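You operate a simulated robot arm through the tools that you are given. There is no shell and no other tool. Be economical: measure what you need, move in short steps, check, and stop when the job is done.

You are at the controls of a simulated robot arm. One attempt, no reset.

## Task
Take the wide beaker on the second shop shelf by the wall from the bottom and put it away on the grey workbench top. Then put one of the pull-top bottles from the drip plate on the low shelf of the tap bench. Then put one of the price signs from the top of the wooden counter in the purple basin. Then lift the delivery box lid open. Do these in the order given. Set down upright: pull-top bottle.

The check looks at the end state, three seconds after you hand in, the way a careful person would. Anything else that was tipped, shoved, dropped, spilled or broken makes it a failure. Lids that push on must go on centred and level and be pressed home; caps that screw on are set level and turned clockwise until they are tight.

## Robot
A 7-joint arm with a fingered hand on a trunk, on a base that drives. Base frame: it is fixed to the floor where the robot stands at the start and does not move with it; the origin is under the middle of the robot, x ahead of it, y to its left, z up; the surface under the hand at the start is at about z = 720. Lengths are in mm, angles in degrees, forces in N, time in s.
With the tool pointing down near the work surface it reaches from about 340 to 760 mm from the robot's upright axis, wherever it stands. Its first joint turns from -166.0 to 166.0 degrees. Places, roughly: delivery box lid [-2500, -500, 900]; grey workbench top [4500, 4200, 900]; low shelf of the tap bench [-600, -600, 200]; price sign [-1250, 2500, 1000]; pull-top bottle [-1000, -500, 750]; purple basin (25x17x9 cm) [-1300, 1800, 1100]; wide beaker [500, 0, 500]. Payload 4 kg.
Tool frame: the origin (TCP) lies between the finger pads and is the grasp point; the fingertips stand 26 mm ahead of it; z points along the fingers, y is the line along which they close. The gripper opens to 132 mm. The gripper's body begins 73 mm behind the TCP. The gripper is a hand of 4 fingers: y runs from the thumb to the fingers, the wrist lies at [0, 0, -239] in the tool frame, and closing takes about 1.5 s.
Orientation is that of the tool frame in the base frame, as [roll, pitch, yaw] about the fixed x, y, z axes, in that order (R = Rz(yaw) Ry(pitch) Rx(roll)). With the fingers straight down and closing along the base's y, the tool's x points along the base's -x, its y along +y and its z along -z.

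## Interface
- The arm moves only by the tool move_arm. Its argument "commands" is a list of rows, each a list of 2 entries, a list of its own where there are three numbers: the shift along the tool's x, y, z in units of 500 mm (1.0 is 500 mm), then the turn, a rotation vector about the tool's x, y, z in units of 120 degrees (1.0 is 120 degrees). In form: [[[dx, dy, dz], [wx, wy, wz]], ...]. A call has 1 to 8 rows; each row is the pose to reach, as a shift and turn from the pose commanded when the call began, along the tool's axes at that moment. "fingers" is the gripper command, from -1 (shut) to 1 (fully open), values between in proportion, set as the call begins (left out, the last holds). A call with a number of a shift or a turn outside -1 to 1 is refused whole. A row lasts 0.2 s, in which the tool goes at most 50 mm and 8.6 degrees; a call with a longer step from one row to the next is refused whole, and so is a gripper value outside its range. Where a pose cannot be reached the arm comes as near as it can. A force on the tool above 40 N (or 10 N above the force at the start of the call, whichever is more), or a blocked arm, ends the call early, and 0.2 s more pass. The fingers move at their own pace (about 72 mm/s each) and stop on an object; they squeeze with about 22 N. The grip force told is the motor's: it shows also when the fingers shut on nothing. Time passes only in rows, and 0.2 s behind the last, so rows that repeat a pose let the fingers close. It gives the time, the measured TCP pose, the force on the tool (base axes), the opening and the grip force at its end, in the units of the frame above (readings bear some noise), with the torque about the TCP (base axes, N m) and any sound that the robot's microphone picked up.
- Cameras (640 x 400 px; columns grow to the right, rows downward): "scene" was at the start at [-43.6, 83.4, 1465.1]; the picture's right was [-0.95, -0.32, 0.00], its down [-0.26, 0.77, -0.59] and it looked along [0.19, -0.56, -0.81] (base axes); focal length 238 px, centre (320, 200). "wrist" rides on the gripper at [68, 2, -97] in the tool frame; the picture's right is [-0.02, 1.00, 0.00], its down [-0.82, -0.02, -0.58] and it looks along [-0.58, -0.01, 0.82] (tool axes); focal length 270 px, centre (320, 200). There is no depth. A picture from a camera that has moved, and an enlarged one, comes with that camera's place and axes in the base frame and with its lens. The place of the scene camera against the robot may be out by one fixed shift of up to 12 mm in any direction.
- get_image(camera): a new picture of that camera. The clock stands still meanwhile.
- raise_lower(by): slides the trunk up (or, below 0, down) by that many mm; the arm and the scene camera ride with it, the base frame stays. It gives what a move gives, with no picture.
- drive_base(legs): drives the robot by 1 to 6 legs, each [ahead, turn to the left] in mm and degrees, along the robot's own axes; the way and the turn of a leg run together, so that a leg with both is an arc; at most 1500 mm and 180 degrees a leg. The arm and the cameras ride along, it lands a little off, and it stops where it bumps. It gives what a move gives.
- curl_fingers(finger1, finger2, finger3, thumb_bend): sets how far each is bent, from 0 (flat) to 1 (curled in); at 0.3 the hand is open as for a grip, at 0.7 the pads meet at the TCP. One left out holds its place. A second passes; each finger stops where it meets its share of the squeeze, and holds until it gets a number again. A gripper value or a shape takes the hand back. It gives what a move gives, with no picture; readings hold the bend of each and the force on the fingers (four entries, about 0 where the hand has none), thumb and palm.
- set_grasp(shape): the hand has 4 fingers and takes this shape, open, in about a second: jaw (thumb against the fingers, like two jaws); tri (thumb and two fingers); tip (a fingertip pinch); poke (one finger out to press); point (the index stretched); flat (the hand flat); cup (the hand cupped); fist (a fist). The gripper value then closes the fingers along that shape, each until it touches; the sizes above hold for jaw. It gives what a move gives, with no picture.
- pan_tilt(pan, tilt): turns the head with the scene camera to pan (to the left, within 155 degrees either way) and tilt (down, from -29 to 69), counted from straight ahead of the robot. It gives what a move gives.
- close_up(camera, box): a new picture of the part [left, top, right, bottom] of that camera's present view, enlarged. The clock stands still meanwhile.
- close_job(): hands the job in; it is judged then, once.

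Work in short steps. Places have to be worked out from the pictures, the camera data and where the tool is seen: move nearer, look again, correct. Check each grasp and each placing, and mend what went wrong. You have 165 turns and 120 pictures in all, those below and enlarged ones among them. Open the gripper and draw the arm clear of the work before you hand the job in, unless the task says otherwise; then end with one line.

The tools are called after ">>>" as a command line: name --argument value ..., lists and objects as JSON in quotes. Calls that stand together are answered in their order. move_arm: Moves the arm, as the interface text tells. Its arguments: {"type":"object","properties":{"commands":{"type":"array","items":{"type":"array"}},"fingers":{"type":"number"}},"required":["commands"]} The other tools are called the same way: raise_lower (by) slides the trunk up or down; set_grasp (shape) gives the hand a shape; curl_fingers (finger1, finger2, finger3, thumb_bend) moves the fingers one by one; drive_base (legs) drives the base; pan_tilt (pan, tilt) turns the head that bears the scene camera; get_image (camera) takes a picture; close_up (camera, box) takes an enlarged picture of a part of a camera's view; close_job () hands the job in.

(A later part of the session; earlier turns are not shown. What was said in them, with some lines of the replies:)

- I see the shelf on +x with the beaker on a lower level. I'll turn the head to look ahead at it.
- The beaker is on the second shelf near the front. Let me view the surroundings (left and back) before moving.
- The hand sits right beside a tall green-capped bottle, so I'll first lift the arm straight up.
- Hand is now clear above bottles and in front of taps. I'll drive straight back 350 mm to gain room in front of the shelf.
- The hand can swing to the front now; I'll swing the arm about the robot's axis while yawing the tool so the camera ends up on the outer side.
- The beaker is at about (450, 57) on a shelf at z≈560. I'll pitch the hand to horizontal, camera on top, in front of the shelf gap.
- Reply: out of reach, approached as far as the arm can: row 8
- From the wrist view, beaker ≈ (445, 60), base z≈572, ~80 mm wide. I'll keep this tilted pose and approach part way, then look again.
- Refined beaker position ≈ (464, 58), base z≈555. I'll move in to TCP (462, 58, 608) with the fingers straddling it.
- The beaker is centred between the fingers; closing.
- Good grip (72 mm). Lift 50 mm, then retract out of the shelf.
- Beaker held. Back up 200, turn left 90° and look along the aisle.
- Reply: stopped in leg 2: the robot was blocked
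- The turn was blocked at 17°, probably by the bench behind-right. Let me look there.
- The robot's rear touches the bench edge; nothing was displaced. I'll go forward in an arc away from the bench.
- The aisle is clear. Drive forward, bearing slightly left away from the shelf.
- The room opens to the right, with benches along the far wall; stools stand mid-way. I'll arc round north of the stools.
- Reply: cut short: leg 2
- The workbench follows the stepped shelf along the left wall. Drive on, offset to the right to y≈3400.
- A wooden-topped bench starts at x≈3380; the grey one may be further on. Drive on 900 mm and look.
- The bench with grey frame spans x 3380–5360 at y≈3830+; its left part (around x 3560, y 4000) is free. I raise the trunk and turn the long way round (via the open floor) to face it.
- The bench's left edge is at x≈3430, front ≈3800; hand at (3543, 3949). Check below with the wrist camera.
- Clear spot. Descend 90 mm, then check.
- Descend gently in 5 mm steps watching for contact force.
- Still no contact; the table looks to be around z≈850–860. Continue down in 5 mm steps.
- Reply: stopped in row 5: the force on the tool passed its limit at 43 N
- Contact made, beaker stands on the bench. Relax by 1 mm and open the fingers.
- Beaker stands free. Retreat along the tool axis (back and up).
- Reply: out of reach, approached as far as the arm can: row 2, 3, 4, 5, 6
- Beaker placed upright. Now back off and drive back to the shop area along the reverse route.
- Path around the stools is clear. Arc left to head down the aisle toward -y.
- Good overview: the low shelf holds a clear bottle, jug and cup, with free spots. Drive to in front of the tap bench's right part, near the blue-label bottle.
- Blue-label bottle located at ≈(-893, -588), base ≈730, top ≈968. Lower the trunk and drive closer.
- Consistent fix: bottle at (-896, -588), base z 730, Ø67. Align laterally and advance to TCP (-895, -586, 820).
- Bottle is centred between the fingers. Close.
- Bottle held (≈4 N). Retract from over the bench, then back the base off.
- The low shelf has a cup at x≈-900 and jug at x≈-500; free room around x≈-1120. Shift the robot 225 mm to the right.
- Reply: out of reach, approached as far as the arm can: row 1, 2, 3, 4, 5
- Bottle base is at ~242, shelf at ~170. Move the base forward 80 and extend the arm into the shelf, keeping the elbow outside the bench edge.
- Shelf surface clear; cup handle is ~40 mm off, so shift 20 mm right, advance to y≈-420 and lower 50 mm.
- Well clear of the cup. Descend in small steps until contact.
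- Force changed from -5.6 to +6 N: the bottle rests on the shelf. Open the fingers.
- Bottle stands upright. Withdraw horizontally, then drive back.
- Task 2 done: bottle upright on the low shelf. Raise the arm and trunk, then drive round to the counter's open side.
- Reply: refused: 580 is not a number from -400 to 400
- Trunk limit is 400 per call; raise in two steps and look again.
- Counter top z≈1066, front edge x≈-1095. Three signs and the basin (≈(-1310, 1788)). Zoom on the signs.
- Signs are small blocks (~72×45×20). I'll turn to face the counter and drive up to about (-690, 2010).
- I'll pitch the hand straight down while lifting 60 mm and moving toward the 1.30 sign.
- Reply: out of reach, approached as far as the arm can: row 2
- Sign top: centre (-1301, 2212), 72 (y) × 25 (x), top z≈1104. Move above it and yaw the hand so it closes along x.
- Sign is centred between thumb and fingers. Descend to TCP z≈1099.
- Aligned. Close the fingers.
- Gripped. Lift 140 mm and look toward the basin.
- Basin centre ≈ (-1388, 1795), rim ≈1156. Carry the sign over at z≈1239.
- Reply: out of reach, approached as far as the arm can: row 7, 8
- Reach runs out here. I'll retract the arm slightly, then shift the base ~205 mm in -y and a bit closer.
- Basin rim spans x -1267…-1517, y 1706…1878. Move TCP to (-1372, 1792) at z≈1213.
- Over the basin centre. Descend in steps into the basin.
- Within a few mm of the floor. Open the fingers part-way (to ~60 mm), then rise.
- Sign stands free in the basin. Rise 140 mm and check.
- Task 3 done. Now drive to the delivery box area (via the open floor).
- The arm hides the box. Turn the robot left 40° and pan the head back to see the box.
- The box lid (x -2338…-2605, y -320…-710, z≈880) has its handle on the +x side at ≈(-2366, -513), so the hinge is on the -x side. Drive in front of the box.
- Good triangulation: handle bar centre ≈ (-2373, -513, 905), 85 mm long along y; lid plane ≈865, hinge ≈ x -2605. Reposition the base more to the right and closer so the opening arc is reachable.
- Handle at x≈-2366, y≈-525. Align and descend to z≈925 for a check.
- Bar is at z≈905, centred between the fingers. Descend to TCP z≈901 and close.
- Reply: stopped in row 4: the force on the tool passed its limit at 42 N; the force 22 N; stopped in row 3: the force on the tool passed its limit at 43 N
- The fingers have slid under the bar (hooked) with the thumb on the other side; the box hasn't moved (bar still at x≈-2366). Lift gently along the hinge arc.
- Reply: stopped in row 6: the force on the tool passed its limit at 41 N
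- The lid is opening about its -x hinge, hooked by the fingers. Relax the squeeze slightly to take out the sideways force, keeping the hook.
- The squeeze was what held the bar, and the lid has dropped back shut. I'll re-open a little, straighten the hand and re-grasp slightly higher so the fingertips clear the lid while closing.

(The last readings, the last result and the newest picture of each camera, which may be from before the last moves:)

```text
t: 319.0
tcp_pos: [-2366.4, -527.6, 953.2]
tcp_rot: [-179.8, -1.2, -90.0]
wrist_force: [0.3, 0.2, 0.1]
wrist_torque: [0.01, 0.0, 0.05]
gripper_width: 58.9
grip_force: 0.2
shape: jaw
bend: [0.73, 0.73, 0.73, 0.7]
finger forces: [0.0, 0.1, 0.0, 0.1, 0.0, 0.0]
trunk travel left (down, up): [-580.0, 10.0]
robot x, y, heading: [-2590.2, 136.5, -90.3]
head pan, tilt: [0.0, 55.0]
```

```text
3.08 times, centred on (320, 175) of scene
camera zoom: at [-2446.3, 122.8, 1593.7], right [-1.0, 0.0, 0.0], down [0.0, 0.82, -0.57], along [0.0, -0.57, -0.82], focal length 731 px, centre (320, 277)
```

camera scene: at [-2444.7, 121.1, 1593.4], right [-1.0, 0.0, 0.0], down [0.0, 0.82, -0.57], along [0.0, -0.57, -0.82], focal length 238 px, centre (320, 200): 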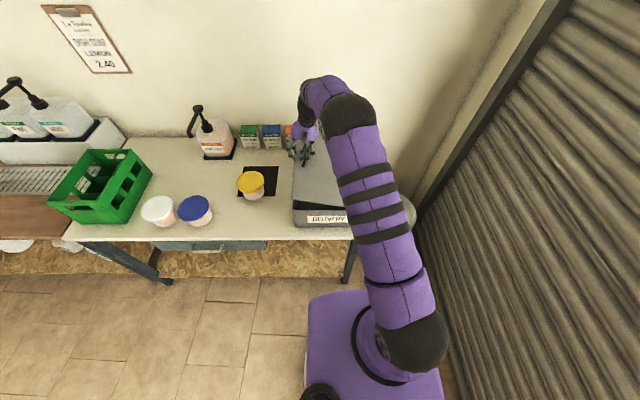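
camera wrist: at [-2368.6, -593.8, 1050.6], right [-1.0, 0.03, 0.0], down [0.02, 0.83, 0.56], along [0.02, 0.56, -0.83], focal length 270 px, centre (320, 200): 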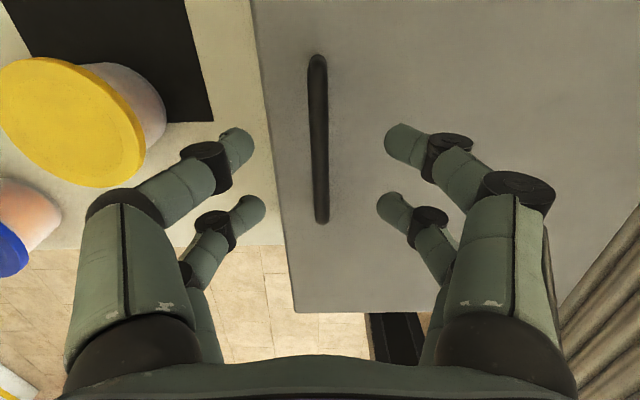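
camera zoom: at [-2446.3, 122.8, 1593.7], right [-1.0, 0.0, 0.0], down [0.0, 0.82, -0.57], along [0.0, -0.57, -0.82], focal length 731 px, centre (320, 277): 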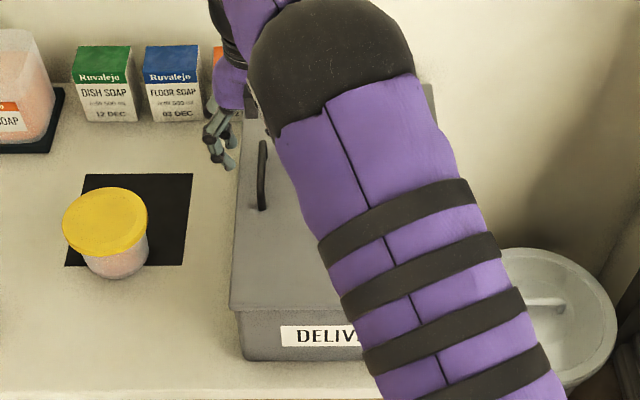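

Lid is closed again, box undisturbed. Descend to TCP z≈920 and close fully.

>>> move_arm --commands '[[[0, 0, 0.04], [0, 0, 0]], [[0, 0, 0.066], [0, 0, 0]], [[0, 0, 0.066], [0, 0, 0]]]'

>>> move_arm --commands '[[[0, 0, 0], [0, 0, 0]], [[0, 0, 0], [0, 0, 0]], [[0, 0, 0], [0, 0, 0]], [[0, 0, 0], [0, 0, 0]], [[0, 0, 0], [0, 0, 0]], [[0, 0, 0], [0, 0, 0]]]' --fingers -1

>>> close_up --camera "wrist" --box '[200, 60, 440, 300]'

```text
t: 319.8
tcp_pos: [-2364.9, -526.4, 919.5]
tcp_rot: [-179.7, -1.1, -90.1]
wrist_force: [-0.2, 0.6, -0.3]
wrist_torque: [0.01, 0.03, 0.02]
gripper_width: 58.9
grip_force: 0.3
shape: jaw
bend: [0.73, 0.73, 0.73, 0.7]
finger forces: [0.1, 0.0, 0.1, 0.1, 0.0, 0.0]
trunk travel left (down, up): [-580.0, 10.0]
robot x, y, heading: [-2593.4, 136.7, -90.3]
head pan, tilt: [0.0, 55.0]
```

```text
t: 321.2
tcp_pos: [-2364.8, -528.0, 920.5]
tcp_rot: [-179.6, -1.2, -90.0]
wrist_force: [2.4, -0.3, -1.9]
wrist_torque: [0.04, -0.04, 0.03]
gripper_width: 0.3
grip_force: 21.2
shape: jaw
bend: [0.64, 0.63, 0.63, 0.7]
finger forces: [0.0, 0.0, 0.0, 0.1, 0.1, 0.1]
trunk travel left (down, up): [-580.0, 10.0]
robot x, y, heading: [-2592.2, 138.3, -89.9]
head pan, tilt: [0.0, 55.0]
```

```text
1.67 times, centred on (320, 180) of wrist
camera zoom: at [-2368.0, -594.4, 1017.7], right [-1.0, 0.02, -0.01], down [0.02, 0.83, 0.56], along [0.02, 0.56, -0.83], focal length 450 px, centre (320, 233)
```

zoom: 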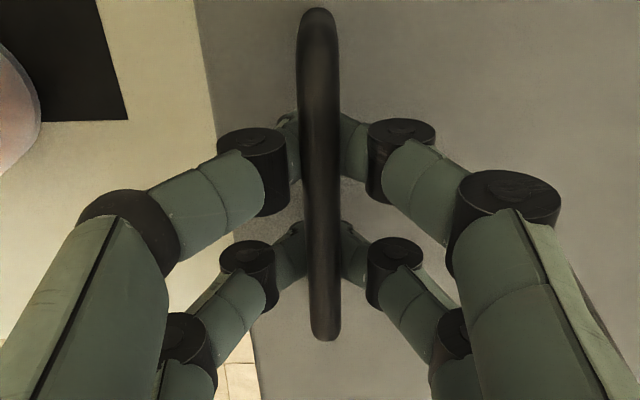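

The fingertips have closed completely beneath the bar, so it is caged. Lift along the hinge arc, rotating the hand with the lid (first to ~24°).

>>> move_arm --commands '[[[0, 0.006, -0.025], [0.025, 0, 0]], [[0, 0.013, -0.0494], [0.05, 0, 0]], [[0, 0.031, -0.0972], [0.1, 0, 0]], [[0, 0.054, -0.1428], [0.15, 0, 0]], [[0, 0.082, -0.1858], [0.2, 0, 0]], [[0, 0.082, -0.1858], [0.2, 0, 0]]]'

>>> get_image --camera "wrist"

```text
t: 322.6
tcp_pos: [-2406.3, -526.1, 1013.5]
tcp_rot: [-155.8, -1.1, -89.8]
wrist_force: [4.8, -2.3, 1.3]
wrist_torque: [-0.07, -0.04, 0.06]
gripper_width: 0.1
grip_force: 22.3
shape: jaw
bend: [0.64, 0.63, 0.63, 0.7]
finger forces: [0.1, 0.0, 0.0, 0.1, 0.0, 0.1]
trunk travel left (down, up): [-580.0, 10.0]
robot x, y, heading: [-2594.2, 133.7, -90.0]
head pan, tilt: [0.0, 55.0]
```

```text
34 pictures are left
camera wrist: at [-2448.7, -593.0, 1101.5], right [-0.91, 0.02, -0.41], down [-0.22, 0.83, 0.52], along [0.35, 0.56, -0.75], focal length 270 px, centre (320, 200)
```

wrist: 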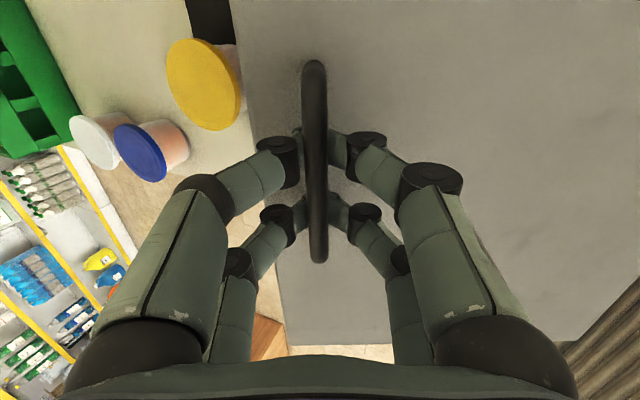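

Lid is rising smoothly with low forces. Continue the same arc by another 42°.

>>> move_arm --commands '[[[0, 0.013, -0.0494], [0.05, 0, 0]], [[0, 0.031, -0.0972], [0.1, 0, 0]], [[0, 0.054, -0.1428], [0.15, 0, 0]], [[0, 0.082, -0.1858], [0.2, 0, 0]], [[0, 0.114, -0.2256], [0.25, 0, 0]], [[0, 0.15, -0.2618], [0.3, 0, 0]], [[0, 0.19, -0.2942], [0.35, 0, 0]], [[0, 0.19, -0.2942], [0.35, 0, 0]]]'

>>> get_image --camera "scene"

>>> get_image --camera "wrist"

```text
t: 324.4
tcp_pos: [-2554.3, -523.6, 1108.6]
tcp_rot: [-113.7, -1.0, -89.9]
wrist_force: [1.4, 0.0, 1.2]
wrist_torque: [-0.05, 0.0, 0.0]
gripper_width: 0.0
grip_force: 21.9
shape: jaw
bend: [0.64, 0.63, 0.63, 0.7]
finger forces: [0.1, 0.0, 0.0, 0.1, 0.0, 0.0]
trunk travel left (down, up): [-580.0, 10.0]
robot x, y, heading: [-2591.8, 138.8, -90.3]
head pan, tilt: [0.0, 55.0]
```

```text
33 pictures are left
camera scene: at [-2446.4, 122.9, 1593.6], right [-1.0, 0.0, 0.0], down [0.0, 0.82, -0.57], along [0.0, -0.57, -0.82], focal length 238 px, centre (320, 200)
```

scene: 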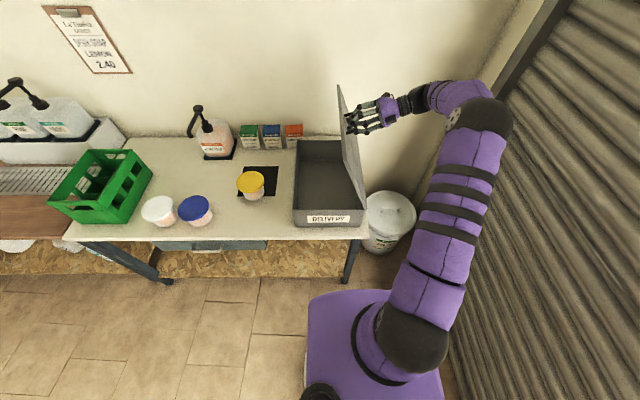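

```text
32 pictures are left
camera wrist: at [-2644.0, -591.7, 1145.8], right [-0.4, 0.01, -0.92], down [-0.52, 0.82, 0.24], along [0.75, 0.57, -0.32], focal length 270 px, centre (320, 200)
```

wrist: 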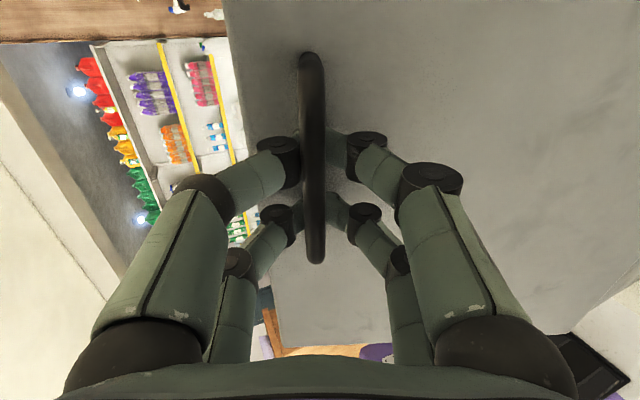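

Lid at 66°. Continue toward 96°, watching force and reach.

>>> move_arm --commands '[[[0, 0.013, -0.0494], [0.05, 0, 0]], [[0, 0.031, -0.0972], [0.1, 0, 0]], [[0, 0.054, -0.1428], [0.15, 0, 0]], [[0, 0.082, -0.1858], [0.2, 0, 0]], [[0, 0.114, -0.2256], [0.25, 0, 0]], [[0, 0.114, -0.2256], [0.25, 0, 0]]]'

>>> get_image --camera "scene"

```text
t: 325.8
tcp_pos: [-2673.0, -524.4, 1104.0]
tcp_rot: [-83.6, -1.2, -89.4]
wrist_force: [35.5, 6.7, 12.7]
wrist_torque: [-0.07, 0.06, 0.15]
gripper_width: 0.0
grip_force: 22.1
shape: jaw
bend: [0.64, 0.64, 0.61, 0.7]
finger forces: [0.1, 0.1, 0.0, 0.0, 28.5, 0.1]
trunk travel left (down, up): [-580.0, 10.0]
robot x, y, heading: [-2591.2, 134.4, -89.9]
head pan, tilt: [0.0, 55.0]
```

```text
31 pictures are left
camera scene: at [-2441.4, 123.6, 1593.4], right [-1.0, 0.0, 0.0], down [-0.01, 0.82, -0.57], along [0.0, -0.57, -0.82], focal length 238 px, centre (320, 200)
```

scene: 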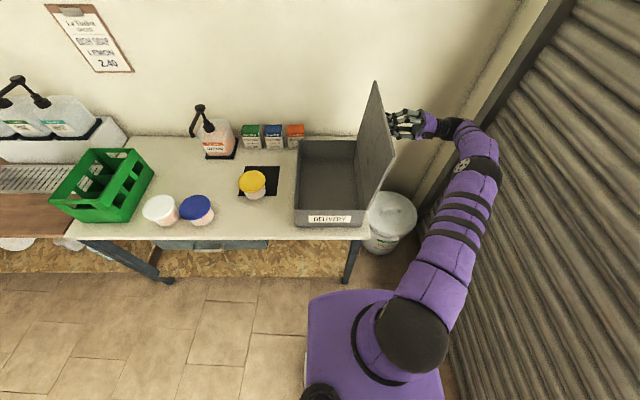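

The lid is past vertical and at its stop (35 N pull). Relax a few mm, then open the fingers.

>>> move_arm --commands '[[[0, 0, 0.008], [0, 0, 0]], [[0, 0, 0.014], [0, 0, 0]], [[0, 0, 0.014], [0, 0, 0]]]'

>>> close_up --camera "scene" --box '[280, 70, 440, 240]'

```text
t: 326.6
tcp_pos: [-2672.6, -523.9, 1103.1]
tcp_rot: [-83.7, -1.2, -90.0]
wrist_force: [18.1, -3.6, 14.5]
wrist_torque: [-0.09, -0.02, 0.06]
gripper_width: 0.1
grip_force: 22.2
shape: jaw
bend: [0.64, 0.65, 0.61, 0.7]
finger forces: [0.0, 0.0, 0.0, 0.0, 0.0, 0.1]
trunk travel left (down, up): [-580.0, 10.0]
robot x, y, heading: [-2592.6, 135.7, -90.1]
head pan, tilt: [0.0, 55.0]
```

```text
2.35 times, centred on (360, 155) of scene
camera zoom: at [-2443.4, 123.4, 1593.4], right [-1.0, 0.0, 0.0], down [0.0, 0.82, -0.57], along [0.0, -0.57, -0.82], focal length 559 px, centre (226, 306)
```

zoom: 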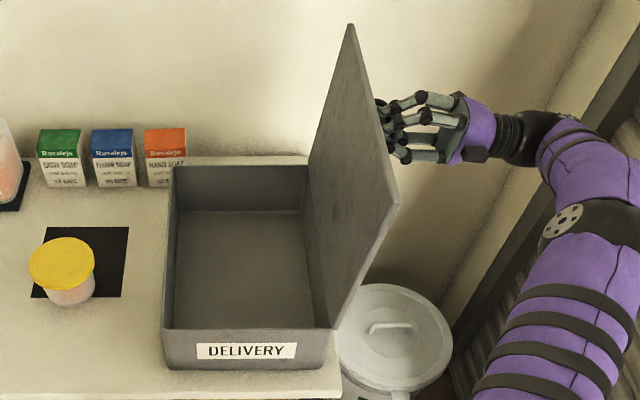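

>>> move_arm --commands '[[[0, -0.005, 0.005], [0, 0, 0]], [[0, -0.009, 0.01], [0, 0, 0]], [[0, -0.009, 0.01], [0, 0, 0]]]'

```text
t: 327.4
tcp_pos: [-2668.9, -524.9, 1105.6]
tcp_rot: [-83.8, -1.1, -90.0]
wrist_force: [0.4, 0.8, -2.2]
wrist_torque: [-0.04, 0.06, 0.0]
gripper_width: 0.1
grip_force: 21.8
shape: jaw
bend: [0.64, 0.65, 0.61, 0.7]
finger forces: [0.1, 0.1, 0.0, 0.0, 0.1, 0.0]
trunk travel left (down, up): [-580.0, 10.0]
robot x, y, heading: [-2594.2, 134.2, -90.2]
head pan, tilt: [0.0, 55.0]
```

Forces are near zero. Open the fingers around the bar and check the lid stays.

>>> move_arm --commands '[[[0, 0, 0], [0, 0, 0]], [[0, 0, 0], [0, 0, 0]], [[0, 0, 0], [0, 0, 0]], [[0, 0, 0], [0, 0, 0]]]' --fingers -0.2

>>> close_up --camera "scene" --box '[280, 70, 440, 240]'

>>> get_image --camera "wrist"

```text
t: 328.4
tcp_pos: [-2667.6, -523.5, 1105.9]
tcp_rot: [-83.7, -1.1, -90.0]
wrist_force: [0.1, -1.2, -0.1]
wrist_torque: [-0.04, 0.02, 0.01]
gripper_width: 52.5
grip_force: 0.0
shape: jaw
bend: [0.73, 0.73, 0.73, 0.7]
finger forces: [0.0, 0.0, 0.1, 0.0, 0.0, 0.0]
trunk travel left (down, up): [-580.0, 10.0]
robot x, y, heading: [-2591.7, 137.9, -90.3]
head pan, tilt: [0.0, 55.0]
```

```text
2.35 times, centred on (360, 155) of scene
camera zoom: at [-2446.3, 122.8, 1593.7], right [-1.0, 0.0, 0.0], down [0.0, 0.82, -0.57], along [0.0, -0.57, -0.82], focal length 559 px, centre (226, 306)
```

zoom: 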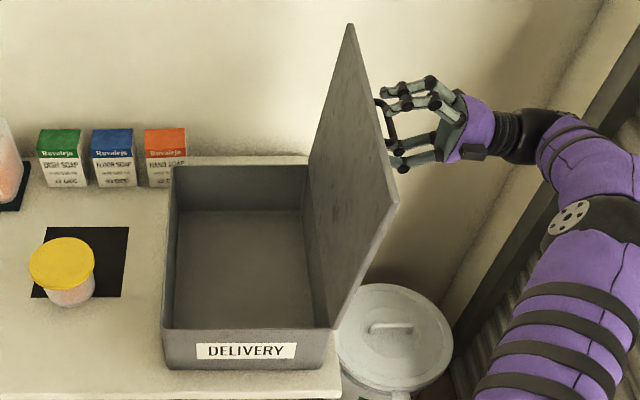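

```text
28 pictures are left
camera wrist: at [-2765.3, -593.1, 1095.2], right [0.11, 0.01, -0.99], down [-0.58, 0.81, -0.06], along [0.81, 0.58, 0.09], focal length 270 px, centre (320, 200)
```

wrist: 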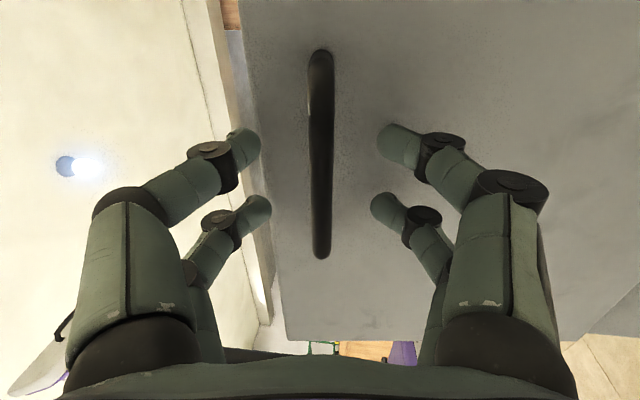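

Lid stays open by itself. Withdraw: back off ~30 mm in -x, then slide toward the robot along the bar.

>>> move_arm --commands '[[[0, 0, -0.03], [0, 0, 0]], [[0, 0, -0.06], [0, 0, 0]], [[-0.08, 0, -0.07], [0, 0, 0]], [[-0.17, 0, -0.075], [0, 0, 0]], [[-0.26, 0, -0.08], [0, 0, 0]], [[-0.35, 0, -0.08], [0, 0, 0]], [[-0.44, 0, -0.08], [0, 0, 0]]]'

>>> get_image --camera "scene"

```text
t: 330.0
tcp_pos: [-2706.9, -303.7, 1098.8]
tcp_rot: [-83.7, -1.1, -90.0]
wrist_force: [0.4, 0.2, -0.1]
wrist_torque: [-0.04, 0.0, -0.01]
gripper_width: 52.3
grip_force: 0.1
shape: jaw
bend: [0.73, 0.73, 0.73, 0.7]
finger forces: [0.0, 0.0, 0.1, 0.1, 0.1, 0.1]
trunk travel left (down, up): [-580.0, 10.0]
robot x, y, heading: [-2589.7, 133.4, -89.9]
head pan, tilt: [0.0, 55.0]
```

```text
27 pictures are left
camera scene: at [-2446.1, 123.1, 1593.7], right [-1.0, 0.0, 0.0], down [0.0, 0.82, -0.57], along [0.0, -0.57, -0.82], focal length 238 px, centre (320, 200)
```

scene: 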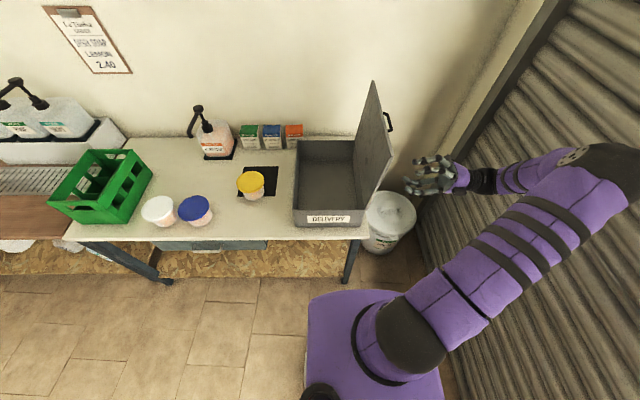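

Arm is free of the lid. Open the gripper fully, back the base away and take a last look.

>>> move_arm --commands '[[[0, 0, 0], [0, 0, 0]], [[0, 0, 0], [0, 0, 0]], [[0, 0, 0], [0, 0, 0]]]' --fingers 1

>>> drive_base --legs '[[-350, 0]]'

>>> pan_tilt --pan 20 --tilt 35

>>> get_image --camera "scene"

```text
t: 330.8
tcp_pos: [-2708.4, -303.1, 1099.0]
tcp_rot: [-83.8, -1.1, -90.2]
wrist_force: [-0.5, 0.4, -0.2]
wrist_torque: [0.02, 0.0, -0.04]
gripper_width: 131.9
grip_force: 0.1
shape: jaw
bend: [0.3, 0.3, 0.3, 0.3]
finger forces: [0.0, 0.1, 0.0, 0.0, 0.0, 0.0]
trunk travel left (down, up): [-580.0, 10.0]
robot x, y, heading: [-2596.1, 132.7, -90.4]
head pan, tilt: [0.0, 55.0]
```

```text
t: 333.1
tcp_pos: [-2707.2, 45.0, 1099.8]
tcp_rot: [-83.7, -1.1, -89.9]
wrist_force: [0.0, 0.0, 0.5]
wrist_torque: [0.04, 0.01, 0.0]
gripper_width: 131.8
grip_force: 0.1
shape: jaw
bend: [0.3, 0.3, 0.3, 0.3]
finger forces: [0.1, 0.1, 0.1, 0.0, 0.1, 0.1]
trunk travel left (down, up): [-580.0, 10.0]
robot x, y, heading: [-2590.6, 486.3, -89.9]
head pan, tilt: [0.0, 55.0]
```

```text
t: 333.9
tcp_pos: [-2706.0, 45.5, 1099.0]
tcp_rot: [-83.8, -1.1, -89.8]
wrist_force: [-1.2, -0.5, 0.6]
wrist_torque: [0.01, -0.03, -0.02]
gripper_width: 132.0
grip_force: 0.2
shape: jaw
bend: [0.3, 0.3, 0.3, 0.3]
finger forces: [0.0, 0.0, 0.1, 0.0, 0.0, 0.0]
trunk travel left (down, up): [-580.0, 10.0]
robot x, y, heading: [-2588.9, 485.2, -90.2]
head pan, tilt: [20.0, 35.0]
```

```text
26 pictures are left
camera scene: at [-2416.3, 461.8, 1621.8], right [-0.94, -0.34, 0.0], down [-0.2, 0.54, -0.82], along [0.28, -0.77, -0.57], focal length 238 px, centre (320, 200)
```

scene: 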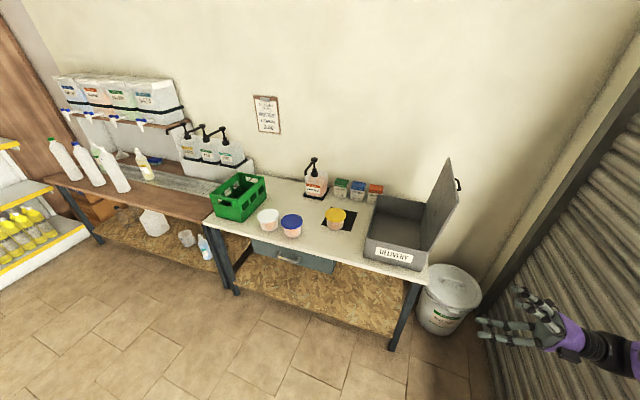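

The box lid stands open, the bottle is upright on the low shelf, nothing around the two benches is tipped, and the arm is clear. I'm handing the job in.

>>> close_job

```text
The job is handed in.
```

All four tasks were done in order and handed in: the beaker is on the workbench top, the mint pull-top bottle stands upright on the low shelf, the 1.30 price sign is in the purple basin, and the delivery box lid is open past vertical. On the first try the lid slipped and dropped shut from about 17°, with no visible damage or shift of the box. The "grey workbench" I used has a tan wooden top on a grey frame; it was the only bench at the given location.
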